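You operate a simulated robot arm through the tools that you are given. There is no shell and no other tool. Be economical: measure what you need, move in short steps, check, and stop when the job is done.

The job below is to be done with a simulated two-armed robot. You get a single attempt, and the scene is never put back.

TASK
Hold the red basin on the top of the brick stand steady with one hand and put the rubbing block in it with the other.

The check looks at the end state, three seconds after you hand in, the way a careful person would. Anything else that was tipped, shoved, dropped, spilled or broken makes it a failure.

THE ROBOT
Two 7-joint arms with two-finger parallel grippers on one trunk, on a base that drives. Base frame: it is fixed to the floor where the robot stands at the start and does not move with it; the origin is under the middle of the robot, x ahead of it, y to its left, z up. Readings come in m, rad, newtons and seconds.
The left shoulder is at the start at [0.066, 0.101, 0.984], the right one opposite. With the tool pointing down near the work surface each hand reaches from about 0.22 to 0.54 m from the robot's upright axis, wherever it stands, measured 20 degrees to its own side. Payload 2.4 kg a hand.
The tool frame of a hand sits at the grasp point between the pads (the TCP): z along the fingers, y along the line on which they close. The tips reach 0.024 m beyond it. Largest opening 0.068 m; finger width 0.017, thickness 0.01; the body of the gripper, 0.04 by 0.07 m, starts 0.041 m behind the TCP.
Orientation is that of the tool frame in the base frame, as [roll, pitch, yaw] about the fixed x, y, z axes, in that order (R = Rz(yaw) Ry(pitch) Rx(roll)). With the fingers straight down and closing along the base's y, the tool's x points along the base's -x, its y along +y and its z along -z.

THE INTERFACE
- The arms move only by the tool servo_tool. It takes "left_plan", "right_plan" or both (then of equal length, played together; a hand with none holds still); each is a list of rows, each a list of 7 numbers: the shift along the tool's x, y, z in units of 300 mm (1.0 is 300 mm), then the turn, a rotation vector about the tool's x, y, z in units of 90 degrees (1.0 is 90 degrees), then the finger opening in m, from 0 to 0.068. In form: [[dx, dy, dz, rx, ry, rz, hand], ...]. A call has 1 to 12 rows; each row is the pose to reach, as a shift and turn from the pose commanded when the call began, along the tool's axes at that moment. A call with a number of a shift or a turn outside -1 to 1 is refused whole. A row lasts 0.2 s, in which the tool goes at most 0.05 m and 0.15 rad; a call with a longer step from one row to the next is refused whole, and so is a gripper value outside its range. A pose out of reach is approached as far as the arm can. The call stops where the force on the tool passes 40 N (or 10 N more than at its start, if that is more) or the arm is blocked; 0.2 s more then pass. Each finger travels about 0.072 m/s and halts on what it meets, pressing with about 42 N; the grip force reading is that of the motor and also rises with nothing between the fingers. The clock runs only during rows and for 0.2 s after the last one: add rows that repeat a pose to give the fingers time. The reply holds the time, the measured pose of the TCP, the force on the tool along the base axes, the opening and the grip force, in the units named above and with some noise, with the torque about the TCP (base axes, N m) and any sound that the robot's microphone picked up.
- Cameras (640 x 400 px; columns grow to the right, rows downward): "scene" is now at [0.1424, 0.0491, 1.1374]; the picture's right is [0.60, -0.80, -0.00], its down [-0.49, -0.36, -0.79] and it looks along [0.64, 0.47, -0.61] (base axes); focal length 285 px, centre (320, 200). "left" rides on the left gripper at [0.084, -0.011, -0.075] in its tool frame; the picture's right is [0.13, 0.99, 0.00], its down [-0.60, 0.08, -0.79] and it looks along [-0.79, 0.10, 0.61] (tool axes); focal length 251 px, centre (320, 200). "right" rides on the right gripper at [0.084, 0.011, -0.075] in its tool frame; the picture's right is [-0.13, 0.99, 0.00], its down [-0.60, -0.08, -0.79] and it looks along [-0.79, -0.10, 0.61] (tool axes); focal length 251 px, centre (320, 200).
- get_image(camera): a new picture of that camera. The clock stands still meanwhile.
- lift_body(by): slides the trunk up (or, below 0, down) by that many m; the arms and the scene camera ride with it, the base frame stays. It gives what a move gives, with no picture.
- roll_base(legs): drives the robot by 1 to 6 legs, each [ahead, left, turn to the left] in m, m and rad, along the robot's own axes; the way and the turn of a leg run together, so that a leg with both is an arc; at most 1.5 m and 3.142 rad a leg. The arms and the cameras ride along, it lands a little off, and it stops where it bumps. It gives what a move gives.
- head_to(pan, tilt): turns the head with the scene camera to pan (to the left, within 1.501 rad either way) and tilt (down, from -0.506 to 1.204), counted from straight ahead of the robot. It gives what a move gives.
- point_at(camera, pixels): for up to 12 pixels [column, row] of the newest picture of that camera ("zoom" is the newest enlarged one), the place [x, y, z] in the base frame of the surface seen there, good to about 0.002 m. The clock stands still meanwhile.
- zoom(camera, box): a new picture of the part [left, top, right, bottom] of that camera's present view, enlarged. The clock stands still meanwhile.
- finish_job(): hands the job in; it is judged then, once.

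Work in short steps. Measure before you move; look again where a grasp or a placing could have gone wrong, and mend it. You have 80 turns and 62 pictures in all, those below and enlarged ones among them. Open the grippers and draw the arms clear of the work before you hand the job in, unless the task says otherwise.

The tools are called as name(argument=value, ...) on one line, values as JSON. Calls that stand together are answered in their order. servo_tool: Moves the arms, as the interface text tells. Its arguments: {"type":"object","properties":{"left_plan":{"type":"array"},"right_plan":{"type":"array"}},"required":[]} The other tools are called the same way: lift_body (by) slides the trunk up or down; roll_base (legs) drives the base; head_to (pan, tilt) turns the head that bears the scene camera; get_image (camera) takes a picture; point_at (camera, pixels) gives the place of the surface under pixels of a picture; zoom (camera, box) takes an enlarged picture of a part of a camera's view; finish_job () hands the job in.

At the start:

```text
time_s: 0.0
left_eef_pos: [0.2742, 0.3732, 0.9676]
left_tool_rot: [3.14, 0.003, -3.14]
left_contact_force: [0.1, 0.5, 0.8]
left_moment: [0.0, -0.03, -0.03]
left_grip_width: 0.068
left_gripper_force: 0.0
right_eef_pos: [0.375, 0.0441, 0.9541]
right_tool_rot: [-3.141, 0.001, -3.141]
right_contact_force: [0.1, 0.4, 0.1]
right_moment: [-0.04, -0.02, -0.01]
right_grip_width: 0.0682
right_gripper_force: 0.0
trunk travel left (down, up): [-0.2, 0.65]
robot x, y, heading: [0.0005, -0.0036, -0.002]
head pan, tilt: [0.639, 0.653]
```

scene: 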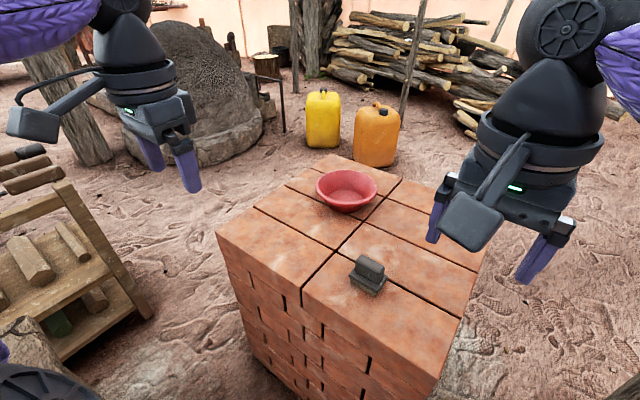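
right: 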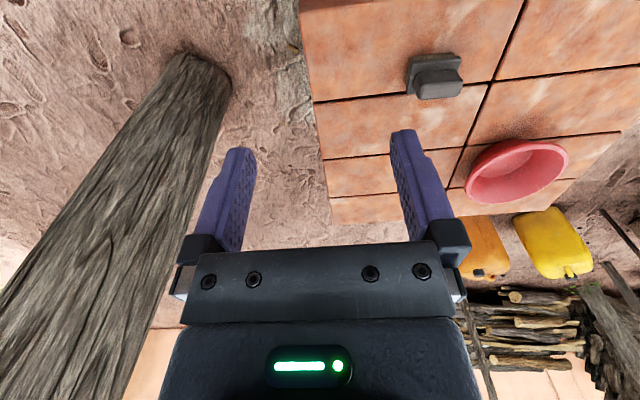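
left: 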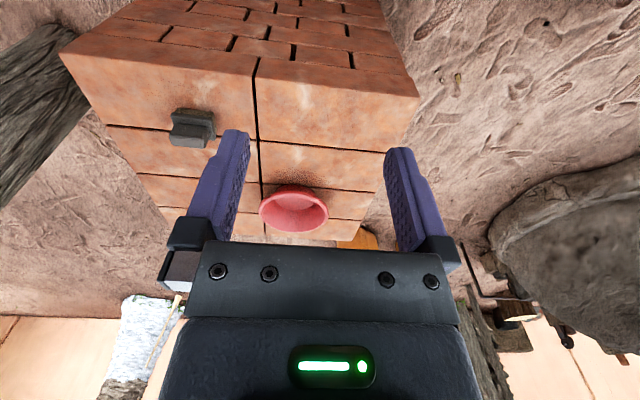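

The scene shows the red basin around (346,190) and the rubbing block around (368,275) on the brick stand. I zoom in to measure both.

zoom(camera="scene", box=[290, 150, 418, 310])

point_at(camera="scene", pixels=[[346, 184], [318, 185], [376, 182], [347, 171], [346, 209], [370, 264], [368, 275], [352, 281], [385, 282], [217, 235], [330, 156], [300, 300]])

```text
2.50 times, centred on (354, 230) of scene
```

zoom: 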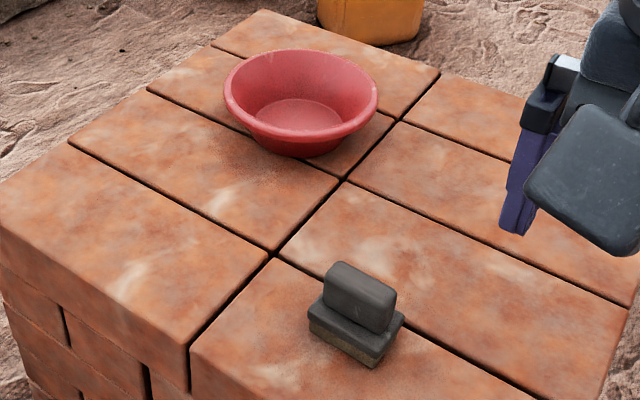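

```text
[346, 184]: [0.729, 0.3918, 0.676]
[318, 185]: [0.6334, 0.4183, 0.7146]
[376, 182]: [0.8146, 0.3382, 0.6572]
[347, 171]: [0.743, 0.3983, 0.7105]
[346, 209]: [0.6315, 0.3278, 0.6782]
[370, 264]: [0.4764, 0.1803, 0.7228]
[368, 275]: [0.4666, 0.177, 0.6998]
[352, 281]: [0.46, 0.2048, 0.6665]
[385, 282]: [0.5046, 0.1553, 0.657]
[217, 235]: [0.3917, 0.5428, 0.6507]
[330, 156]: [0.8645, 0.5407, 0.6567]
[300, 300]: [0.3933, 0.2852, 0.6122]
```

The zoom shows the basin rim from (224,95) to (378,95) and the block's handle from (330,265) to (395,300). I measure points on these.

point_at(camera="zoom", pixels=[[226, 92], [375, 94], [303, 52], [300, 136], [300, 110], [245, 118], [360, 122], [255, 62], [350, 62], [290, 150], [310, 125], [200, 200]])

point_at(camera="zoom", pixels=[[345, 265], [385, 287], [330, 272], [375, 300], [325, 290], [372, 325], [312, 303], [310, 325], [365, 332], [372, 362], [402, 318], [355, 283]])

zoom(camera="right", box=[380, 30, 600, 220])

```text
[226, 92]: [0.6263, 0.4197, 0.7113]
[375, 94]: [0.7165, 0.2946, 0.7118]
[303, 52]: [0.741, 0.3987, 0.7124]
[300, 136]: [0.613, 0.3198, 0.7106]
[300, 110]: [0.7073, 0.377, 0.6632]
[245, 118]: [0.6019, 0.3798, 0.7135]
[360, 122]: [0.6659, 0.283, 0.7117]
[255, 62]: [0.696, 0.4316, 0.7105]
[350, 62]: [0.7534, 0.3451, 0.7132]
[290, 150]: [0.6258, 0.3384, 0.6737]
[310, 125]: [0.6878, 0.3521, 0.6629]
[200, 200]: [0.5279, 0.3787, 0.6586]
```

```text
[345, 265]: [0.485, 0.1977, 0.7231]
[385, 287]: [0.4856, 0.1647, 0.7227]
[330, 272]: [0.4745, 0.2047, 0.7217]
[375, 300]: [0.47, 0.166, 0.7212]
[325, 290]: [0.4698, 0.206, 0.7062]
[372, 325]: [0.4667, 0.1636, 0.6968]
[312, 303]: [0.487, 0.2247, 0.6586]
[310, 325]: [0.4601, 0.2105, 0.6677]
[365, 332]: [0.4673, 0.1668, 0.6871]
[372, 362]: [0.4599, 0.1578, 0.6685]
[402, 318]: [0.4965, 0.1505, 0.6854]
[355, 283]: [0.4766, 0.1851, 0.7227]
```

```text
2.11 times, centred on (490, 125) of right
```

zoom: 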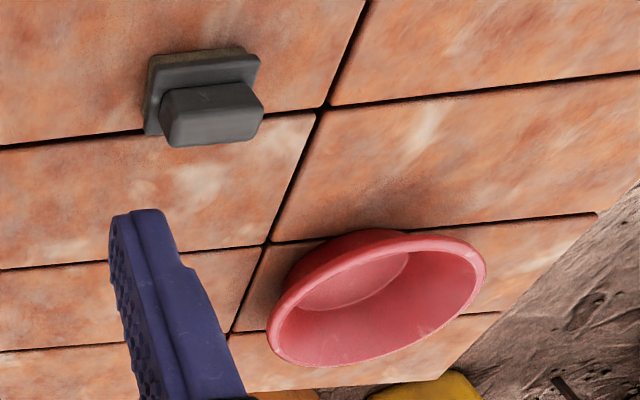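

Basin centre is about (0.677, 0.358) with rim radius 0.077 and z 0.712. The block's handle is about (0.477, 0.184), top z 0.723. The basin is out of reach from here, so I look down to see the robot's base and the front of the stand.

head_to(pan=0.2, tilt=1.2)

get_image(camera="scene")

```text
time_s: 1.0
left_eef_pos: [0.2738, 0.3729, 0.9661]
left_tool_rot: [3.139, 0.001, -3.139]
left_contact_force: [-1.3, 0.3, -0.9]
left_moment: [0.01, -0.01, 0.0]
left_grip_width: 0.068
left_gripper_force: 0.1
right_eef_pos: [0.3751, 0.0418, 0.9536]
right_tool_rot: [3.141, -0.001, -3.14]
right_contact_force: [0.1, -0.4, 0.2]
right_moment: [0.01, 0.01, 0.0]
right_grip_width: 0.068
right_gripper_force: 0.0
trunk travel left (down, up): [-0.2, 0.65]
robot x, y, heading: [-0.0037, 0.0022, 0.0]
head pan, tilt: [0.201, 1.201]
```

```text
56 pictures are left
```

scene: 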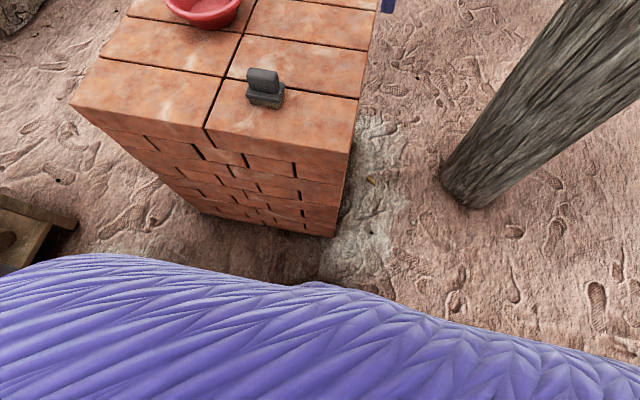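

The purple shell of the robot's body is in the lower part of the picture, with the stand's foot near (335,235). I measure their clearance.

point_at(camera="scene", pixels=[[100, 258], [200, 268], [310, 288], [450, 325], [600, 365], [335, 235], [200, 212], [70, 103], [350, 152], [440, 180], [20, 290], [75, 222]])

point_at(camera="scene", pixels=[[10, 310], [250, 380], [360, 350], [470, 200], [365, 90], [375, 20], [270, 270], [210, 240], [300, 280], [0, 200], [50, 210], [40, 245]])

```text
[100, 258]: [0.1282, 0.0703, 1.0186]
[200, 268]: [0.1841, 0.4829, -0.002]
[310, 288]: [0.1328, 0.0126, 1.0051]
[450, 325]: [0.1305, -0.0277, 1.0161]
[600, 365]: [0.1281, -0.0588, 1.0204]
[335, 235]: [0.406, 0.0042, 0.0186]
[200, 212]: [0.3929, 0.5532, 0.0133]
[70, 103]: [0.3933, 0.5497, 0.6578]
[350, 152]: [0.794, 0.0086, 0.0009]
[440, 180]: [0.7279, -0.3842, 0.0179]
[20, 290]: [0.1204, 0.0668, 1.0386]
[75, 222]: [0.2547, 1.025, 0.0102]
```

```text
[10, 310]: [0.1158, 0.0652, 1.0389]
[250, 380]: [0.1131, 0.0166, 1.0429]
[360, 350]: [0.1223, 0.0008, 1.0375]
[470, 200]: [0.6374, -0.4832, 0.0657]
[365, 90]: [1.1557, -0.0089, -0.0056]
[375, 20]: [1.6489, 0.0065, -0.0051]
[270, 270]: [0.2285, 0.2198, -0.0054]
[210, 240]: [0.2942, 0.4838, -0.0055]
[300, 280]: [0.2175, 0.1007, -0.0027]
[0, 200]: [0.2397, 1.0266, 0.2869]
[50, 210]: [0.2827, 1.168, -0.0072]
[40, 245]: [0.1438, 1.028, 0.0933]
```

The robot's left hand can reach the block from here, and the basin is best reached from the left side of the stand, where its edge is only 0.19 m from the basin. I move the right hand aside and bring the left hand over the block, yawed so it closes along base x.

servo_tool(left_plan=[[-0.056, -0.052, 0.038, 0, 0, 0.083, 0.068], [-0.112, -0.105, 0.076, 0, 0, 0.167, 0.068], [-0.168, -0.157, 0.114, 0, 0, 0.25, 0.068], [-0.225, -0.21, 0.152, 0, 0, 0.333, 0.068], [-0.281, -0.262, 0.19, 0, 0, 0.417, 0.068], [-0.338, -0.315, 0.228, 0, 0, 0.5, 0.068], [-0.394, -0.367, 0.266, 0, 0, 0.583, 0.068], [-0.451, -0.42, 0.304, 0, 0, 0.667, 0.068], [-0.508, -0.472, 0.342, 0, 0, 0.75, 0.068], [-0.564, -0.525, 0.38, 0, 0, 0.833, 0.068], [-0.62, -0.577, 0.418, 0, 0, 0.917, 0.068], [-0.677, -0.63, 0.457, 0, 0, 1.0, 0.068]], right_plan=[[0, -0.13, 0, 0, 0, 0, 0.068], [0, -0.26, 0, 0, 0, 0, 0.068], [0, -0.39, 0, 0, 0, 0, 0.068], [0, -0.52, 0, 0, 0, 0, 0.068], [0, -0.65, 0, 0, 0, 0, 0.068], [0, -0.8, 0, 0, 0, 0, 0.068], [0, -0.8, 0, 0, 0, 0, 0.068], [0, -0.8, 0, 0, 0, 0, 0.068], [0, -0.8, 0, 0, 0, 0, 0.068], [0, -0.8, 0, 0, 0, 0, 0.068], [0, -0.8, 0, 0, 0, 0, 0.068], [0, -0.8, 0, 0, 0, 0, 0.068]])

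get_image(camera="left")

head_to(pan=0.35, tilt=0.8)

get_image(camera="scene")

```text
time_s: 3.6
left_eef_pos: [0.4771, 0.1851, 0.8265]
left_tool_rot: [3.142, -0.001, 1.572]
left_contact_force: [-0.3, 1.2, 0.5]
left_moment: [0.0, -0.01, -0.01]
left_grip_width: 0.0679
left_gripper_force: 0.0
right_eef_pos: [0.3758, -0.1951, 0.9559]
right_tool_rot: [-3.141, -0.001, -3.141]
right_contact_force: [0.9, -0.3, -0.1]
right_moment: [-0.02, 0.01, 0.02]
right_grip_width: 0.0678
right_gripper_force: 0.0
trunk travel left (down, up): [-0.2, 0.65]
robot x, y, heading: [0.0002, -0.0034, -0.002]
head pan, tilt: [0.201, 1.201]
```

```text
55 pictures are left
```

left: 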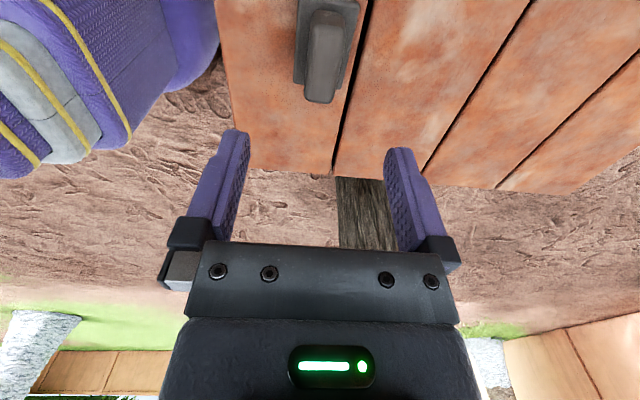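

```text
time_s: 4.4
left_eef_pos: [0.4771, 0.1853, 0.8267]
left_tool_rot: [3.141, 0.0, 1.573]
left_contact_force: [0.3, -0.5, -0.4]
left_moment: [0.04, 0.0, 0.0]
left_grip_width: 0.0681
left_gripper_force: 0.1
right_eef_pos: [0.3747, -0.1954, 0.956]
right_tool_rot: [3.14, 0.001, 3.141]
right_contact_force: [-0.2, 0.5, 0.3]
right_moment: [-0.01, 0.0, -0.01]
right_grip_width: 0.0679
right_gripper_force: 0.1
trunk travel left (down, up): [-0.2, 0.65]
robot x, y, heading: [-0.0009, 0.0005, 0.0]
head pan, tilt: [0.351, 0.799]
```

```text
54 pictures are left
```

scene: 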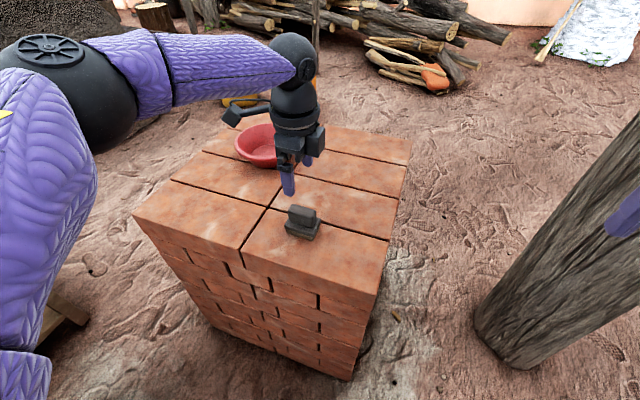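

The left camera shows the handle's top at (310-345, 10-100), and the robot's lower body at upper left up to (220,60). I measure both.

point_at(camera="left", pixels=[[218, 30], [205, 75], [160, 90], [90, 150], [130, 120], [180, 30], [325, 60], [314, 95], [310, 40], [345, 30], [334, 97], [326, 15]])

point_at(camera="scene", pixels=[[291, 210], [315, 215], [303, 211], [300, 222], [240, 135], [292, 206], [314, 211], [30, 240]])

```text
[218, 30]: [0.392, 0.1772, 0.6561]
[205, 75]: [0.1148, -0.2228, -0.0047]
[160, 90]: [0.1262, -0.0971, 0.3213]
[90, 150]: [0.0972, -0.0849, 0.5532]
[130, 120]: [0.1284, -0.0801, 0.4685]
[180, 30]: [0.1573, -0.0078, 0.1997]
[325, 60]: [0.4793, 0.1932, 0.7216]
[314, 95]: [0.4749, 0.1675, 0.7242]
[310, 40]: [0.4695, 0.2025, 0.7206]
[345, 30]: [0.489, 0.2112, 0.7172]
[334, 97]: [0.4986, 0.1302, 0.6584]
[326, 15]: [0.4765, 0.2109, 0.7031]
```

```text
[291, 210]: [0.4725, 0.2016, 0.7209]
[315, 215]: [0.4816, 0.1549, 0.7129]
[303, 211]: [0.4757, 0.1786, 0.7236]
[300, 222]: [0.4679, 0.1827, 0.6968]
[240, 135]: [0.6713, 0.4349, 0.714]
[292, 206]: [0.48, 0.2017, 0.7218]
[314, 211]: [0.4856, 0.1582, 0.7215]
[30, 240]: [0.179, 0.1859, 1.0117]
```

The handle centre is (0.478, 0.182) with its top at 0.722. I descend with the fingers astride it to TCP z 0.717 and close.

servo_tool(left_plan=[[-0.005, 0.003, 0.1, 0, 0, 0, 0.068], [-0.009, 0.003, 0.2, 0, 0, 0, 0.068], [-0.009, 0.003, 0.28, 0, 0, 0, 0.068], [-0.009, 0.003, 0.34, 0, 0, 0, 0.068], [-0.009, 0.003, 0.366, 0, 0, 0, 0.068], [-0.009, 0.003, 0.366, 0, 0, 0, 0.068]])

zoom(camera="scene", box=[210, 110, 390, 270])

```text
time_s: 5.6
left_eef_pos: [0.4556, 0.1903, 0.7459]
left_tool_rot: [3.116, 0.004, 1.574]
left_contact_force: [-2.6, 0.1, 18.7]
left_moment: [0.05, -0.6, -0.02]
left_grip_width: 0.0664
left_gripper_force: 0.0
left hand out of reach, approached as far as the arm can: row 1, 2, 3, 4, 5
right_eef_pos: [0.3739, -0.1959, 0.9562]
right_tool_rot: [-3.14, 0.002, -3.141]
right_contact_force: [-0.6, 0.9, -1.2]
right_moment: [0.01, -0.01, 0.02]
right_grip_width: 0.068
right_gripper_force: 0.0
trunk travel left (down, up): [-0.2, 0.65]
robot x, y, heading: [0.0018, -0.0014, -0.001]
head pan, tilt: [0.351, 0.799]
stopped in row 5 (left hand): the force on the tool passed its limit at 46 N (the readings are from after the stop); the commanded pose is now the measured one
```

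```text
2.50 times, centred on (300, 190) of scene
```

zoom: 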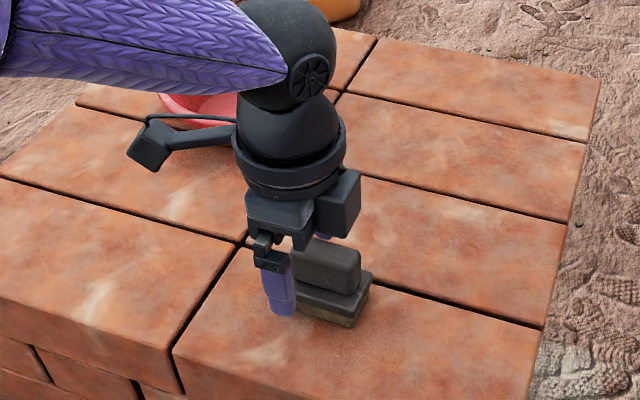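

The arm ran out of reach and a finger touched the handle's top (TCP at x 0.456 instead of 0.478). I go straight back up, then move the robot closer.

servo_tool(left_plan=[[0, 0, -0.1, 0, 0, 0, 0.068], [0, 0, -0.2, 0, 0, 0, 0.068], [0, 0, -0.3, 0, 0, 0, 0.068], [0, 0, -0.3, 0, 0, 0, 0.068]])

roll_base(legs=[[0.07, 0.03, 0]])

lift_body(by=-0.08)

get_image(camera="scene")

```text
time_s: 6.6
left_eef_pos: [0.4528, 0.192, 0.8353]
left_tool_rot: [3.125, 0.002, 1.572]
left_contact_force: [0.0, 0.3, -0.3]
left_moment: [0.02, 0.01, -0.02]
left_grip_width: 0.068
left_gripper_force: 0.0
right_eef_pos: [0.3749, -0.1964, 0.9559]
right_tool_rot: [3.141, 0.0, -3.14]
right_contact_force: [-0.6, 0.0, 0.4]
right_moment: [-0.04, 0.01, 0.03]
right_grip_width: 0.0678
right_gripper_force: 0.0
trunk travel left (down, up): [-0.2, 0.65]
robot x, y, heading: [0.0007, 0.002, 0.001]
head pan, tilt: [0.351, 0.799]
```

```text
time_s: 7.6
left_eef_pos: [0.5238, 0.2221, 0.8355]
left_tool_rot: [3.122, 0.003, 1.574]
left_contact_force: [0.1, -0.5, 1.0]
left_moment: [-0.01, -0.01, 0.02]
left_grip_width: 0.0678
left_gripper_force: 0.0
right_eef_pos: [0.4456, -0.1654, 0.9564]
right_tool_rot: [-3.141, 0.001, -3.14]
right_contact_force: [0.2, 0.2, -0.2]
right_moment: [-0.01, -0.01, 0.0]
right_grip_width: 0.0683
right_gripper_force: 0.1
trunk travel left (down, up): [-0.2, 0.65]
robot x, y, heading: [0.0695, 0.0296, 0.004]
head pan, tilt: [0.351, 0.799]
```

```text
time_s: 8.8
left_eef_pos: [0.5235, 0.2228, 0.7551]
left_tool_rot: [3.122, 0.002, 1.573]
left_contact_force: [0.0, -0.8, -0.4]
left_moment: [-0.03, 0.0, 0.03]
left_grip_width: 0.0677
left_gripper_force: 0.1
right_eef_pos: [0.4468, -0.1656, 0.8759]
right_tool_rot: [-3.139, 0.001, 3.141]
right_contact_force: [0.3, -0.3, -0.9]
right_moment: [-0.02, 0.01, 0.0]
right_grip_width: 0.0679
right_gripper_force: 0.1
trunk travel left (down, up): [-0.12, 0.73]
robot x, y, heading: [0.0728, 0.0298, -0.001]
head pan, tilt: [0.351, 0.799]
```

```text
52 pictures are left
```

scene: 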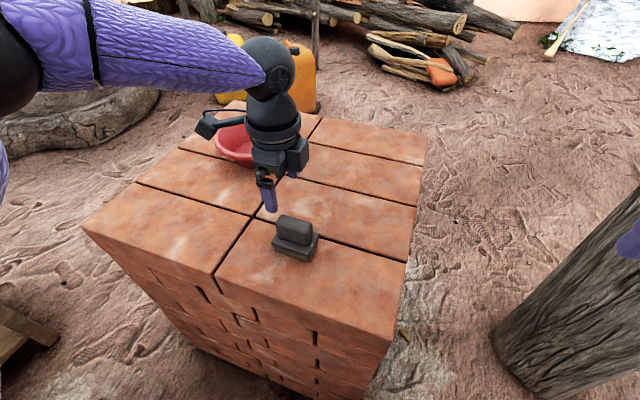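

The hand is now at (0.524, 0.222, 0.755), near the block at (295,238). I check where the block is now.

zoom(camera="scene", box=[231, 170, 359, 270])

```text
4.00 times, centred on (295, 220) of scene
```

zoom: 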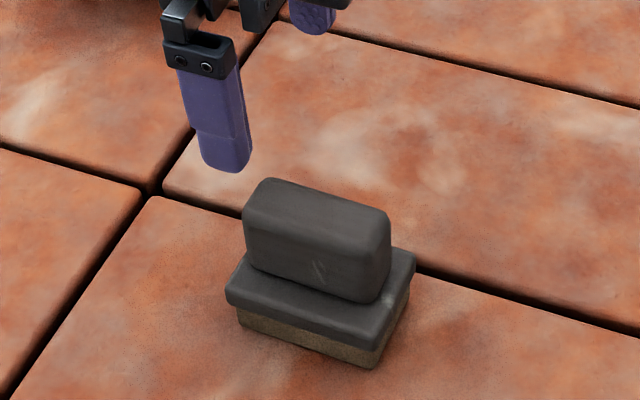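

point_at(camera="zoom", pixels=[[255, 200], [378, 232], [272, 184], [380, 212], [320, 206], [310, 250], [250, 235], [355, 270], [260, 280], [340, 312], [400, 258], [310, 292]])

```text
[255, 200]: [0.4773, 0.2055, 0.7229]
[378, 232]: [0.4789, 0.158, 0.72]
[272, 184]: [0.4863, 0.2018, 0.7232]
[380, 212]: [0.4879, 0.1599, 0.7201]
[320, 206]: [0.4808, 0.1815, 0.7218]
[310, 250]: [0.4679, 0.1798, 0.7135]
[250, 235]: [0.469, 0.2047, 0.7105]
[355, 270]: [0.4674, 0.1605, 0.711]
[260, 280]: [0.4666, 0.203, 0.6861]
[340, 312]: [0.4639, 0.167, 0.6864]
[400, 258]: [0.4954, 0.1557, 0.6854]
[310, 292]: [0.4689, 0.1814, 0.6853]
```

The block is aligned with y, with the handle at x 0.468–0.490 and centre y 0.181. I raise the hand a bit, centre it over the handle, and straighten it.

servo_tool(left_plan=[[0, 0, -0.1, 0, 0, 0, 0.068], [-0.07, -0.074, -0.1, 0.006, 0, 0, 0.068], [-0.14, -0.148, -0.1, 0.0124, 0, 0, 0.068], [-0.14, -0.148, -0.1, 0.0124, 0, 0, 0.068]])

get_image(camera="left")

```text
time_s: 9.8
left_eef_pos: [0.4777, 0.1801, 0.7858]
left_tool_rot: [3.142, 0.002, 1.573]
left_contact_force: [-0.7, 0.4, -0.1]
left_moment: [0.0, 0.0, 0.0]
left_grip_width: 0.0679
left_gripper_force: 0.0
right_eef_pos: [0.4476, -0.1652, 0.8752]
right_tool_rot: [3.141, 0.0, -3.14]
right_contact_force: [0.1, -0.8, 0.2]
right_moment: [-0.01, 0.02, 0.01]
right_grip_width: 0.0679
right_gripper_force: 0.0
trunk travel left (down, up): [-0.12, 0.73]
robot x, y, heading: [0.0719, 0.0267, 0.001]
head pan, tilt: [0.351, 0.799]
```

```text
50 pictures are left
```

left: 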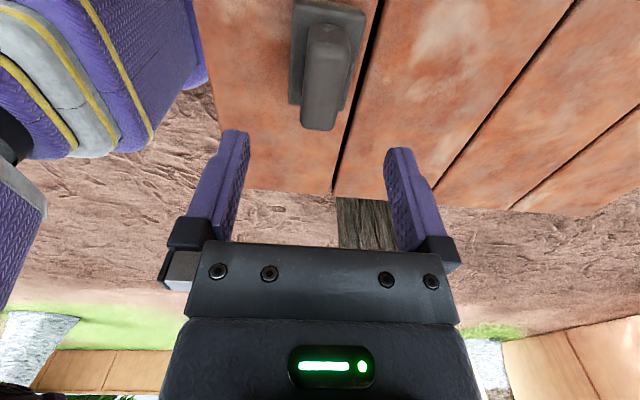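

The hand is centred over the handle at (0.478, 0.180). I descend 0.069 m to TCP z 0.717.

servo_tool(left_plan=[[0, 0.003, 0.08, 0, 0, 0, 0.068], [0, 0.003, 0.15, 0, 0, 0, 0.068], [0, 0.003, 0.2, 0, 0, 0, 0.068], [0, 0.003, 0.23, 0, 0, 0, 0.068], [0, 0.003, 0.23, 0, 0, 0, 0.068]])

zoom(camera="scene", box=[211, 150, 371, 270])

```text
time_s: 11.0
left_eef_pos: [0.4804, 0.1806, 0.7148]
left_tool_rot: [-3.139, 0.003, 1.574]
left_contact_force: [0.5, 0.4, -0.7]
left_moment: [-0.04, -0.03, 0.01]
left_grip_width: 0.0679
left_gripper_force: 0.0
right_eef_pos: [0.4464, -0.1641, 0.8761]
right_tool_rot: [3.141, -0.001, -3.139]
right_contact_force: [0.3, 0.4, -0.2]
right_moment: [0.01, -0.01, 0.02]
right_grip_width: 0.0682
right_gripper_force: 0.1
trunk travel left (down, up): [-0.12, 0.73]
robot x, y, heading: [0.0715, 0.0338, 0.0]
head pan, tilt: [0.351, 0.799]
```

```text
3.33 times, centred on (291, 210) of scene
```

zoom: 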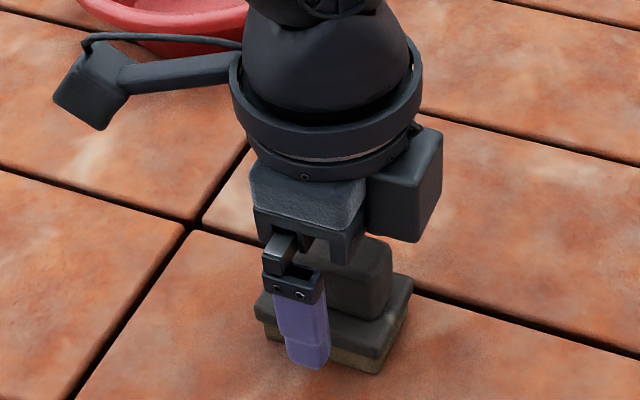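

The fingers straddle the handle with no contact force. I close and then lift a little.

servo_tool(left_plan=[[0, 0, 0, 0, 0, 0, 0], [0, 0, 0, 0, 0, 0, 0], [0, 0, 0, 0, 0, 0, 0], [0, 0, 0, 0, 0, 0, 0], [0, 0, -0.1, 0, 0, 0, 0], [0, 0, -0.25, 0, 0, 0, 0], [0, 0, -0.4, 0, 0, 0, 0], [0, 0, -0.4, 0, 0, 0, 0]])

zoom(camera="scene", box=[171, 70, 411, 270])

```text
time_s: 12.8
left_eef_pos: [0.4796, 0.179, 0.8363]
left_tool_rot: [-3.139, 0.002, 1.574]
left_contact_force: [-0.3, 0.0, 0.4]
left_moment: [0.01, 0.01, -0.01]
left_grip_width: 0.0
left_gripper_force: 23.7
right_eef_pos: [0.4458, -0.1639, 0.8755]
right_tool_rot: [3.141, -0.001, -3.139]
right_contact_force: [-0.4, 0.2, -0.2]
right_moment: [0.01, -0.04, 0.0]
right_grip_width: 0.0683
right_gripper_force: 0.0
trunk travel left (down, up): [-0.12, 0.73]
robot x, y, heading: [0.0731, 0.0333, 0.001]
head pan, tilt: [0.351, 0.799]
```

```text
2.00 times, centred on (291, 170) of scene
```

zoom: 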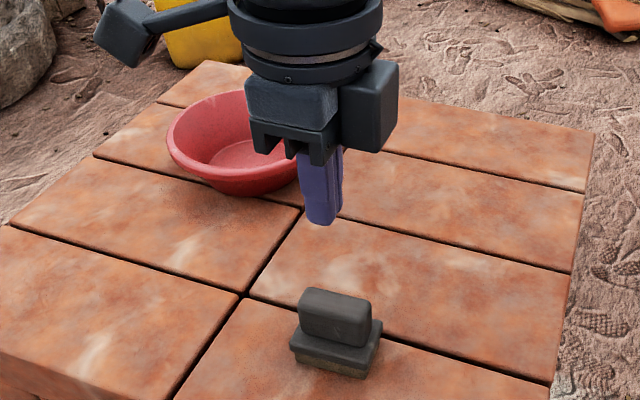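

The fingers closed fully, on nothing (width 0.0), and the block still stands. I compare the fingertips' measured place with the reported pose, and where the block is now.

point_at(camera="zoom", pixels=[[320, 222], [310, 190], [337, 180], [320, 210], [303, 292], [365, 312], [335, 302], [330, 325], [310, 340], [376, 340]])

get_image(camera="left")

```text
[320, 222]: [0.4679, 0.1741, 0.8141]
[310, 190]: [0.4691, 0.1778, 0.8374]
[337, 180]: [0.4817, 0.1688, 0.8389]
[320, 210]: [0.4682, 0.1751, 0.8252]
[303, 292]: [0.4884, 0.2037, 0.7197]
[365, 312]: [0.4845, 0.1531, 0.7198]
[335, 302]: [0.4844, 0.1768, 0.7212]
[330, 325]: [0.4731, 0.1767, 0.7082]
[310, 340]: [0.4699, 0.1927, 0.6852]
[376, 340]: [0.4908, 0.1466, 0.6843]
```

```text
47 pictures are left
```

left: 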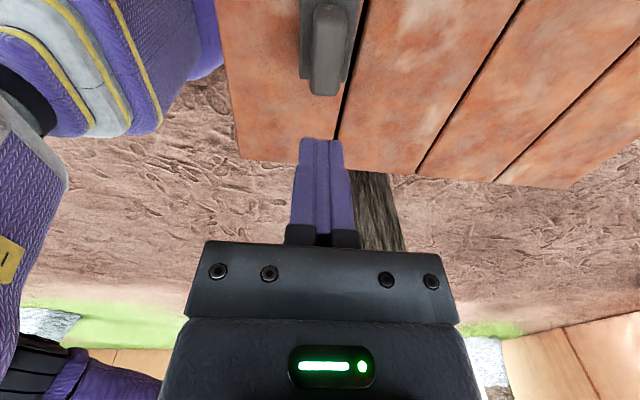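

The report agrees with the fingers' measured place, so the block slipped out of the grip or was missed while closing. I re-measure the block closely.

zoom(camera="scene", box=[295, 200, 391, 275])

zoom(camera="left", box=[260, 0, 400, 110])

```text
5.33 times, centred on (343, 238) of scene
```

zoom: 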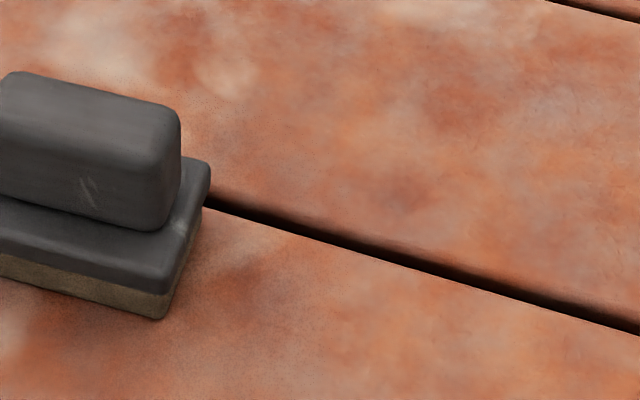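

```text
3.64 times, centred on (330, 55) of left
```

zoom: 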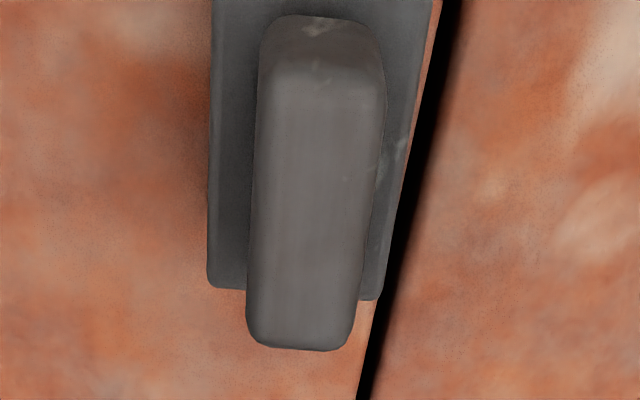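

point_at(camera="zoom", pixels=[[262, 300], [350, 310], [275, 100], [370, 110], [300, 340], [320, 75], [265, 200], [365, 210], [315, 210], [215, 200], [385, 250], [320, 40]])

zoom(camera="scene", box=[270, 190, 398, 270])

```text
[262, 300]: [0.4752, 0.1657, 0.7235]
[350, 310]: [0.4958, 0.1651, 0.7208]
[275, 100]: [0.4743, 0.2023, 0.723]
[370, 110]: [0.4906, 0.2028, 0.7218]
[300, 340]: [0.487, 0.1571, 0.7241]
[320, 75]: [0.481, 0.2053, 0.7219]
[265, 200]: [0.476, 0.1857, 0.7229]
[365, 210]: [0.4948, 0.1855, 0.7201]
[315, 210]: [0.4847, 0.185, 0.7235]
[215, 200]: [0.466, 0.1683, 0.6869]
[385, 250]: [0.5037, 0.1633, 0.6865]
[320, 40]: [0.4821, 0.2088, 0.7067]
```

```text
5.00 times, centred on (334, 230) of scene
```

zoom: 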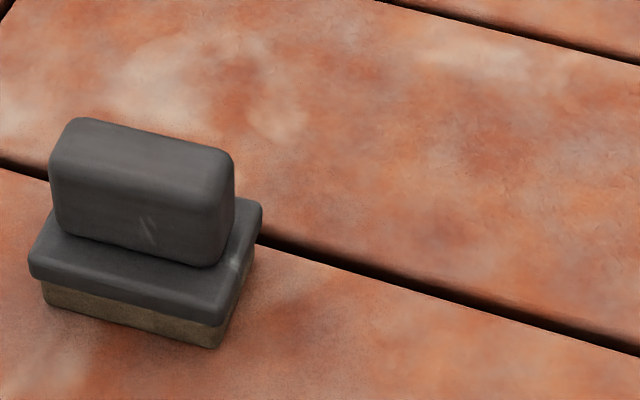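

The handle now sits at x 0.473–0.497, y 0.156–0.208, so it was squeezed and slid out during the quick lift. I go down again, centred at (0.485, 0.182), open, close, and read the grip before lifting.

servo_tool(left_plan=[[0.005, 0.018, 0, 0, 0, 0, 0.068], [0.008, 0.018, 0, 0, 0, 0, 0.068], [0.008, 0.018, 0.1, 0, 0, 0, 0.068], [0.008, 0.018, 0.2, 0, 0, 0, 0.068], [0.008, 0.018, 0.3, 0, 0, 0, 0.068], [0.008, 0.018, 0.37, 0, 0, 0, 0.068], [0.008, 0.018, 0.405, 0, 0, 0, 0.068], [0.008, 0.018, 0.405, 0, 0, 0, 0.068]])

servo_tool(left_plan=[[0, 0, 0, 0, 0, 0, 0.02], [0, 0, 0, 0, 0, 0, 0.01], [0, 0, 0, 0, 0, 0, 0.01], [0, 0, 0, 0, 0, 0, 0.0], [0, 0, 0, 0, 0, 0, 0.0]])

zoom(camera="scene", box=[211, 150, 371, 270])

```text
time_s: 14.6
left_eef_pos: [0.484, 0.1824, 0.7125]
left_tool_rot: [-3.139, 0.001, 1.575]
left_contact_force: [0.6, -0.3, -0.4]
left_moment: [0.01, -0.01, -0.02]
left_grip_width: 0.068
left_gripper_force: 0.2
right_eef_pos: [0.4469, -0.165, 0.8757]
right_tool_rot: [3.14, 0.0, -3.14]
right_contact_force: [0.1, -0.1, -0.6]
right_moment: [0.03, 0.02, -0.01]
right_grip_width: 0.0678
right_gripper_force: 0.0
trunk travel left (down, up): [-0.12, 0.73]
robot x, y, heading: [0.0702, 0.0278, 0.002]
head pan, tilt: [0.351, 0.799]
```

```text
time_s: 15.8
left_eef_pos: [0.4839, 0.1814, 0.7145]
left_tool_rot: [3.141, 0.004, 1.575]
left_contact_force: [0.4, -0.5, 2.8]
left_moment: [0.05, -0.05, -0.03]
left_grip_width: 0.0235
left_gripper_force: 39.8
right_eef_pos: [0.4469, -0.1651, 0.876]
right_tool_rot: [-3.141, 0.002, -3.139]
right_contact_force: [0.9, 0.3, -1.4]
right_moment: [0.0, -0.01, 0.01]
right_grip_width: 0.0681
right_gripper_force: 0.1
trunk travel left (down, up): [-0.12, 0.73]
robot x, y, heading: [0.071, 0.0275, 0.0]
head pan, tilt: [0.351, 0.799]
```

```text
3.33 times, centred on (291, 210) of scene
```

zoom: 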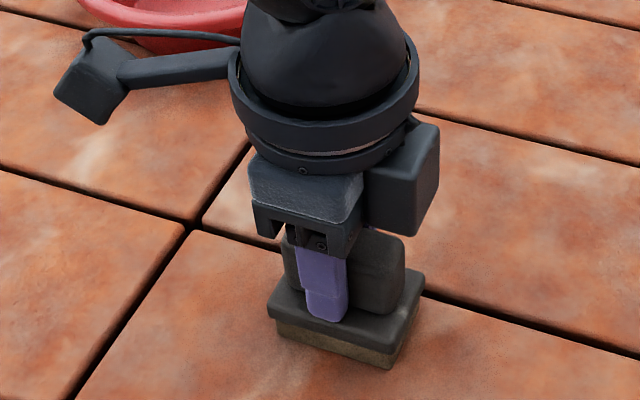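

Now gripped: width 0.0235, 39.8 N. I lift slowly and watch the force.

servo_tool(left_plan=[[0, 0, -0.008, 0, 0, 0, 0], [0, 0, -0.016, 0, 0, 0, 0], [0, 0, -0.024, 0, 0, 0, 0], [0, 0, -0.032, 0, 0, 0, 0], [0, 0, -0.04, 0, 0, 0, 0], [0, 0, -0.04, 0, 0, 0, 0]])

zoom(camera="scene", box=[211, 150, 371, 270])

```text
time_s: 17.2
left_eef_pos: [0.485, 0.1818, 0.727]
left_tool_rot: [-3.14, 0.002, 1.573]
left_contact_force: [0.5, -0.4, -1.7]
left_moment: [0.0, -0.01, -0.05]
left_grip_width: 0.0237
left_gripper_force: 39.8
right_eef_pos: [0.4459, -0.1646, 0.8762]
right_tool_rot: [3.142, 0.0, -3.141]
right_contact_force: [0.2, -0.6, 0.2]
right_moment: [0.02, -0.03, 0.02]
right_grip_width: 0.0679
right_gripper_force: 0.0
trunk travel left (down, up): [-0.12, 0.73]
robot x, y, heading: [0.0701, 0.0265, 0.004]
head pan, tilt: [0.351, 0.799]
```

```text
3.33 times, centred on (291, 210) of scene
```

zoom: 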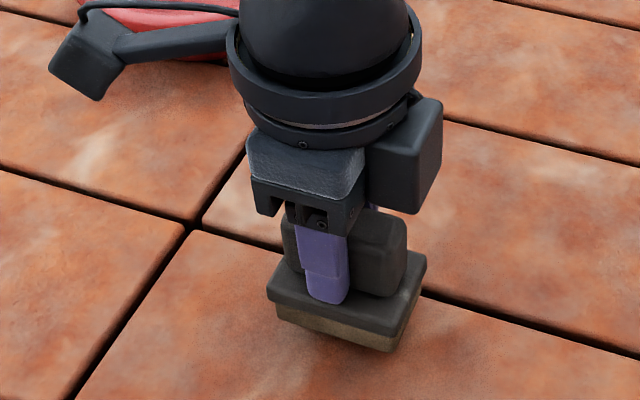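

The block rises with the fingers (both moved about 18 px in the zoom). I keep lifting slowly to z about 0.81.

servo_tool(left_plan=[[0, 0, -0.02, 0, 0, 0, 0], [0, 0, -0.045, 0, 0, 0, 0], [0, 0, -0.07, 0, 0, 0, 0], [0, 0, -0.1, 0, 0, 0, 0], [0, 0, -0.13, 0, 0, 0, 0], [0, 0, -0.16, 0, 0, 0, 0], [0, 0, -0.19, 0, 0, 0, 0], [0, 0, -0.22, 0, 0, 0, 0], [0, 0, -0.25, 0, 0, 0, 0], [0, 0, -0.27, 0, 0, 0, 0], [0, 0, -0.28, 0, 0, 0, 0], [0, 0, -0.28, 0, 0, 0, 0]])

get_image(camera="left")

head_to(pan=0.9, tilt=0.8)

get_image(camera="scene")

```text
time_s: 19.8
left_eef_pos: [0.4847, 0.1821, 0.8107]
left_tool_rot: [-3.139, 0.004, 1.574]
left_contact_force: [0.1, -0.8, -1.4]
left_moment: [0.0, 0.04, -0.01]
left_grip_width: 0.0237
left_gripper_force: 39.9
right_eef_pos: [0.4452, -0.1647, 0.8756]
right_tool_rot: [3.141, 0.0, -3.14]
right_contact_force: [0.0, 0.8, 0.2]
right_moment: [-0.01, 0.0, -0.02]
right_grip_width: 0.0679
right_gripper_force: 0.2
trunk travel left (down, up): [-0.12, 0.73]
robot x, y, heading: [0.0686, 0.031, 0.001]
head pan, tilt: [0.351, 0.799]
```

```text
41 pictures are left
```

left: 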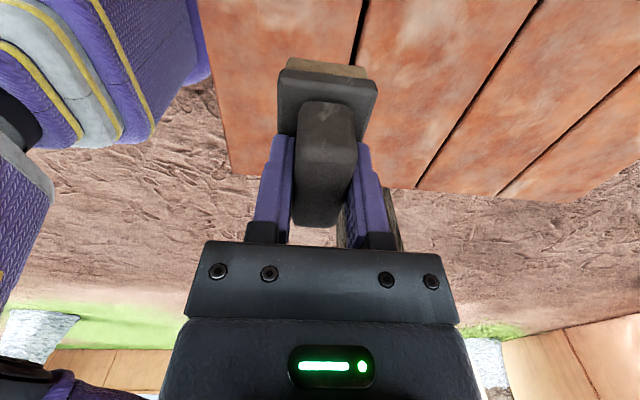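

```text
time_s: 20.7
left_eef_pos: [0.4845, 0.1812, 0.8095]
left_tool_rot: [-3.139, 0.002, 1.574]
left_contact_force: [-0.6, -0.1, -2.0]
left_moment: [-0.05, -0.05, -0.01]
left_grip_width: 0.0235
left_gripper_force: 39.7
right_eef_pos: [0.4465, -0.1647, 0.8757]
right_tool_rot: [3.141, 0.0, -3.14]
right_contact_force: [0.1, -0.4, -0.3]
right_moment: [0.01, -0.01, 0.01]
right_grip_width: 0.0678
right_gripper_force: 0.0
trunk travel left (down, up): [-0.12, 0.73]
robot x, y, heading: [0.0722, 0.031, -0.002]
head pan, tilt: [0.901, 0.799]
```

```text
40 pictures are left
```

scene: 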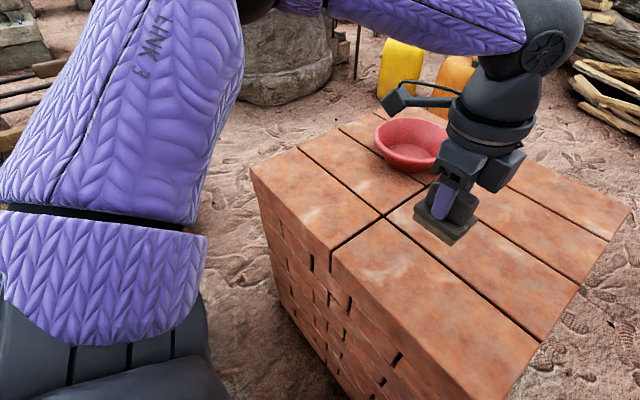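

The block is held level. I measure the robot's body edges in both pictures, the dark part at the lower left, and the obstacles on the left side.

point_at(camera="scene", pixels=[[150, 355], [205, 340], [215, 390], [60, 370], [230, 390], [280, 90], [300, 100], [250, 250], [290, 170], [400, 80], [20, 110], [20, 60]])

point_at(camera="left", pixels=[[205, 20], [208, 70], [180, 100], [155, 130], [150, 50], [120, 130], [195, 85], [40, 190], [30, 120], [215, 100], [185, 115], [60, 150]])

```text
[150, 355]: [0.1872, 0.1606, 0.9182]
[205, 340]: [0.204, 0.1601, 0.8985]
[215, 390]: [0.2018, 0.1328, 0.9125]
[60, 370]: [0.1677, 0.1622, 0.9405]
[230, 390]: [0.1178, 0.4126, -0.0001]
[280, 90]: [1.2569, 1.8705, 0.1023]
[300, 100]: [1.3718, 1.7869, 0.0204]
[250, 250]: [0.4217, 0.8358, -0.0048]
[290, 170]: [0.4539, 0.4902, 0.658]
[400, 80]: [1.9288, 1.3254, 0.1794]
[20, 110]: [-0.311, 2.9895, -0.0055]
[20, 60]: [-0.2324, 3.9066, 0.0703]
```

```text
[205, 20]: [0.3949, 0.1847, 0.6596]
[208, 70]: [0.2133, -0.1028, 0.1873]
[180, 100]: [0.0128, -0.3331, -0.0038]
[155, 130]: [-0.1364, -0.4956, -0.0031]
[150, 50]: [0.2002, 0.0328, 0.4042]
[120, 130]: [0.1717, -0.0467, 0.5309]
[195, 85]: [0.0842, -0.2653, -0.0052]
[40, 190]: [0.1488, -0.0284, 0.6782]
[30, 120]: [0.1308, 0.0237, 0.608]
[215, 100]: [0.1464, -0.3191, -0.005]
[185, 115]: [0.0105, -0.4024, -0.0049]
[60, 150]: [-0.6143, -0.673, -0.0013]
```

The body's front reaches at most 0.21 m ahead of the axis, so the robot can safely stand at x 0.16 in front of the stand. To gain reach I lower the trunk: first raise the block hand 0.1 m, then lower the body 0.1 m.

servo_tool(left_plan=[[0, 0, -0.03, 0, 0, 0, 0], [0, 0, -0.06, 0, 0, 0, 0], [0, 0, -0.1, 0, 0, 0, 0], [0, 0, -0.14, 0, 0, 0, 0], [0, 0, -0.18, 0, 0, 0, 0], [0, 0, -0.22, 0, 0, 0, 0], [0, 0, -0.26, 0, 0, 0, 0], [0, 0, -0.3, 0, 0, 0, 0], [0, 0, -0.33, 0, 0, 0, 0], [0, 0, -0.34, 0, 0, 0, 0]])

lift_body(by=-0.1)

roll_base(legs=[[0.0, 0.23, 0], [0.07, 0, 0]])

head_to(pan=0.3, tilt=0.8)

get_image(camera="scene")

```text
time_s: 22.9
left_eef_pos: [0.485, 0.1818, 0.9115]
left_tool_rot: [-3.139, 0.002, 1.572]
left_contact_force: [0.2, 0.0, -1.6]
left_moment: [0.04, 0.02, -0.01]
left_grip_width: 0.0237
left_gripper_force: 39.2
right_eef_pos: [0.4465, -0.1653, 0.8761]
right_tool_rot: [3.142, 0.0, -3.14]
right_contact_force: [-0.3, 1.0, -0.5]
right_moment: [-0.04, 0.03, 0.0]
right_grip_width: 0.0679
right_gripper_force: 0.1
trunk travel left (down, up): [-0.12, 0.73]
robot x, y, heading: [0.069, 0.0283, 0.004]
head pan, tilt: [0.901, 0.799]
```

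```text
time_s: 24.3
left_eef_pos: [0.4853, 0.1836, 0.8128]
left_tool_rot: [3.14, 0.0, 1.574]
left_contact_force: [-0.3, 0.1, -2.0]
left_moment: [0.01, 0.02, 0.0]
left_grip_width: 0.0238
left_gripper_force: 39.8
right_eef_pos: [0.4475, -0.1654, 0.7756]
right_tool_rot: [3.141, 0.0, -3.14]
right_contact_force: [0.3, 0.0, 0.2]
right_moment: [-0.03, 0.01, 0.0]
right_grip_width: 0.0681
right_gripper_force: 0.1
trunk travel left (down, up): [-0.02, 0.83]
robot x, y, heading: [0.0716, 0.0283, 0.001]
head pan, tilt: [0.901, 0.799]
```

```text
time_s: 26.3
left_eef_pos: [0.5753, 0.323, 0.812]
left_tool_rot: [-3.14, 0.002, 1.394]
left_contact_force: [0.7, 0.2, -2.6]
left_moment: [-0.01, 0.01, 0.02]
left_grip_width: 0.0238
left_gripper_force: 39.2
right_eef_pos: [0.4737, -0.0127, 0.7753]
right_tool_rot: [-3.141, -0.002, 2.961]
right_contact_force: [0.0, -0.3, 0.4]
right_moment: [0.0, 0.01, 0.01]
right_grip_width: 0.0679
right_gripper_force: 0.1
trunk travel left (down, up): [-0.02, 0.83]
robot x, y, heading: [0.1382, 0.2465, -0.173]
head pan, tilt: [0.901, 0.799]
stopped in leg 2: the robot was blocked; the commanded pose is now the measured one
```

```text
time_s: 27.3
left_eef_pos: [0.5748, 0.3223, 0.8107]
left_tool_rot: [-3.141, 0.001, 1.391]
left_contact_force: [-0.3, 0.8, -1.0]
left_moment: [0.03, -0.04, 0.02]
left_grip_width: 0.0234
left_gripper_force: 39.7
right_eef_pos: [0.475, -0.013, 0.7755]
right_tool_rot: [-3.141, -0.001, 2.961]
right_contact_force: [0.8, -0.4, -0.5]
right_moment: [-0.02, -0.02, -0.02]
right_grip_width: 0.0682
right_gripper_force: 0.2
trunk travel left (down, up): [-0.02, 0.83]
robot x, y, heading: [0.1421, 0.2453, -0.181]
head pan, tilt: [0.3, 0.799]
```

```text
39 pictures are left
```

scene: 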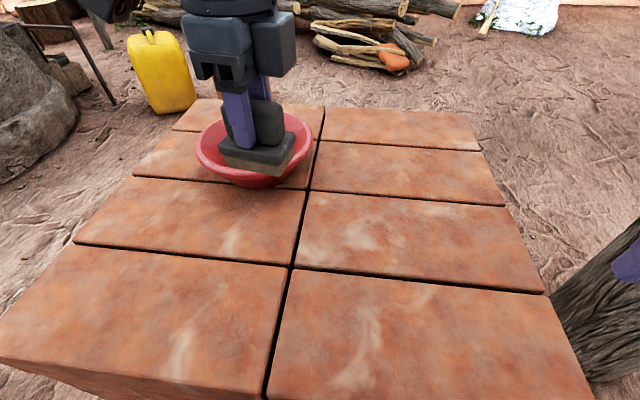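

The base was stopped at x 0.138 and turned by -0.18 rad. I check whether the stand or basin shifted and what was touched.

point_at(camera="scene", pixels=[[325, 107], [475, 113], [505, 205], [2, 358], [320, 140], [294, 265], [311, 130], [205, 170], [280, 300], [197, 150], [240, 180]])

head_to(pan=0.0, tilt=1.2)

get_image(camera="scene")

get_image(camera="right")

get_image(camera="left")

```text
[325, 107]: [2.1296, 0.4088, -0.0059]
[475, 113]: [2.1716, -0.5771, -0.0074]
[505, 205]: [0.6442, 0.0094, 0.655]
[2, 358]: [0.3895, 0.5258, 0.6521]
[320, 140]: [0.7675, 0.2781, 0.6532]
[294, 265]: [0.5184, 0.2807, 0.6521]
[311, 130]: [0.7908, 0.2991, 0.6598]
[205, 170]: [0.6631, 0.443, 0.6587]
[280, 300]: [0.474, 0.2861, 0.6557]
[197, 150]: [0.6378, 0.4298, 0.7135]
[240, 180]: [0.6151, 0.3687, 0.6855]
```

```text
time_s: 28.1
left_eef_pos: [0.5743, 0.3223, 0.8101]
left_tool_rot: [-3.14, 0.003, 1.393]
left_contact_force: [-0.9, 0.0, -2.2]
left_moment: [0.0, -0.01, -0.01]
left_grip_width: 0.0237
left_gripper_force: 40.0
right_eef_pos: [0.4751, -0.013, 0.7748]
right_tool_rot: [-3.141, -0.002, 2.961]
right_contact_force: [0.0, -0.4, -0.7]
right_moment: [0.03, 0.02, 0.02]
right_grip_width: 0.0678
right_gripper_force: 0.1
trunk travel left (down, up): [-0.02, 0.83]
robot x, y, heading: [0.1427, 0.2468, -0.174]
head pan, tilt: [0.0, 1.201]
```

```text
38 pictures are left
```

scene: 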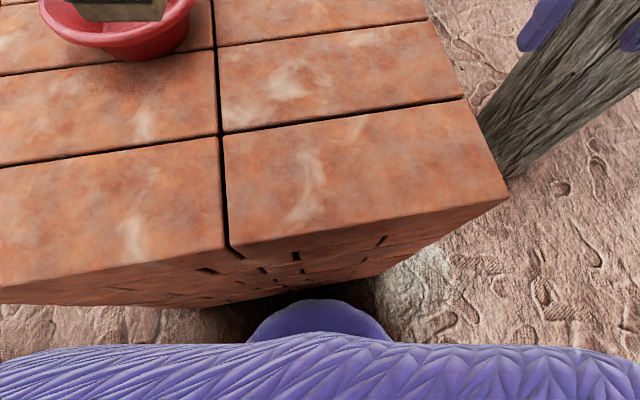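

```text
37 pictures are left
```

right: 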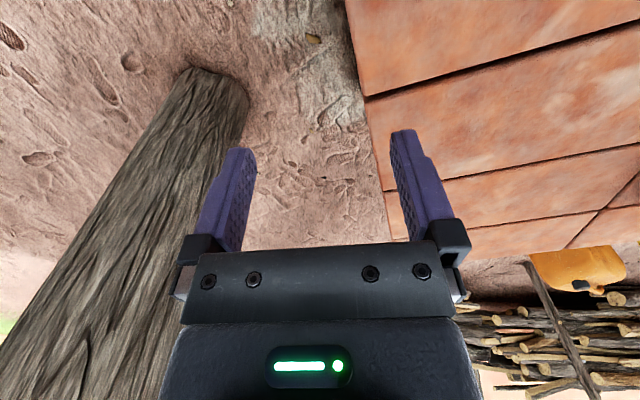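

```text
36 pictures are left
```

left: 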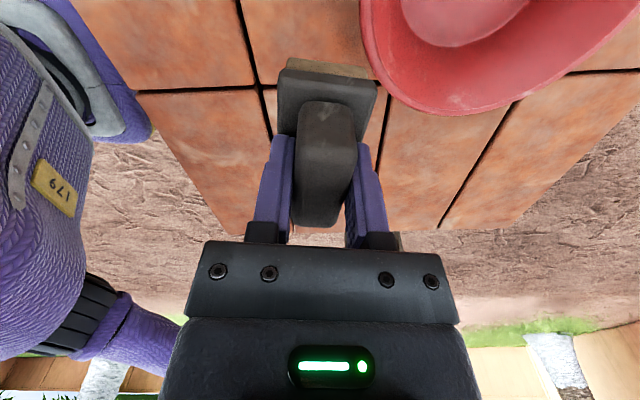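

The stand and the basin look unmoved. A rounded purple base part shows at (315,320); I measure it against the stand.

point_at(camera="scene", pixels=[[260, 325], [290, 303], [320, 302], [350, 305], [380, 325], [320, 325], [400, 272], [300, 285], [507, 200], [225, 245], [10, 300], [215, 305]])

```text
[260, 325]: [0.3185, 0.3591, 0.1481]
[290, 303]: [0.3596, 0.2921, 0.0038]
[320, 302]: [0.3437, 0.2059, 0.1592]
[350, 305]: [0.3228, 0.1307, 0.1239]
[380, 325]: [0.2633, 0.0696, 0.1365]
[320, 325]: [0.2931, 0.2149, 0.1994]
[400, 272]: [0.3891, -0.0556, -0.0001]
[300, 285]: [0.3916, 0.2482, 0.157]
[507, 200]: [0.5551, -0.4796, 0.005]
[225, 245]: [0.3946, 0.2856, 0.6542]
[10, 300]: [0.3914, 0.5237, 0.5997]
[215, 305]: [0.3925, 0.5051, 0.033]
```

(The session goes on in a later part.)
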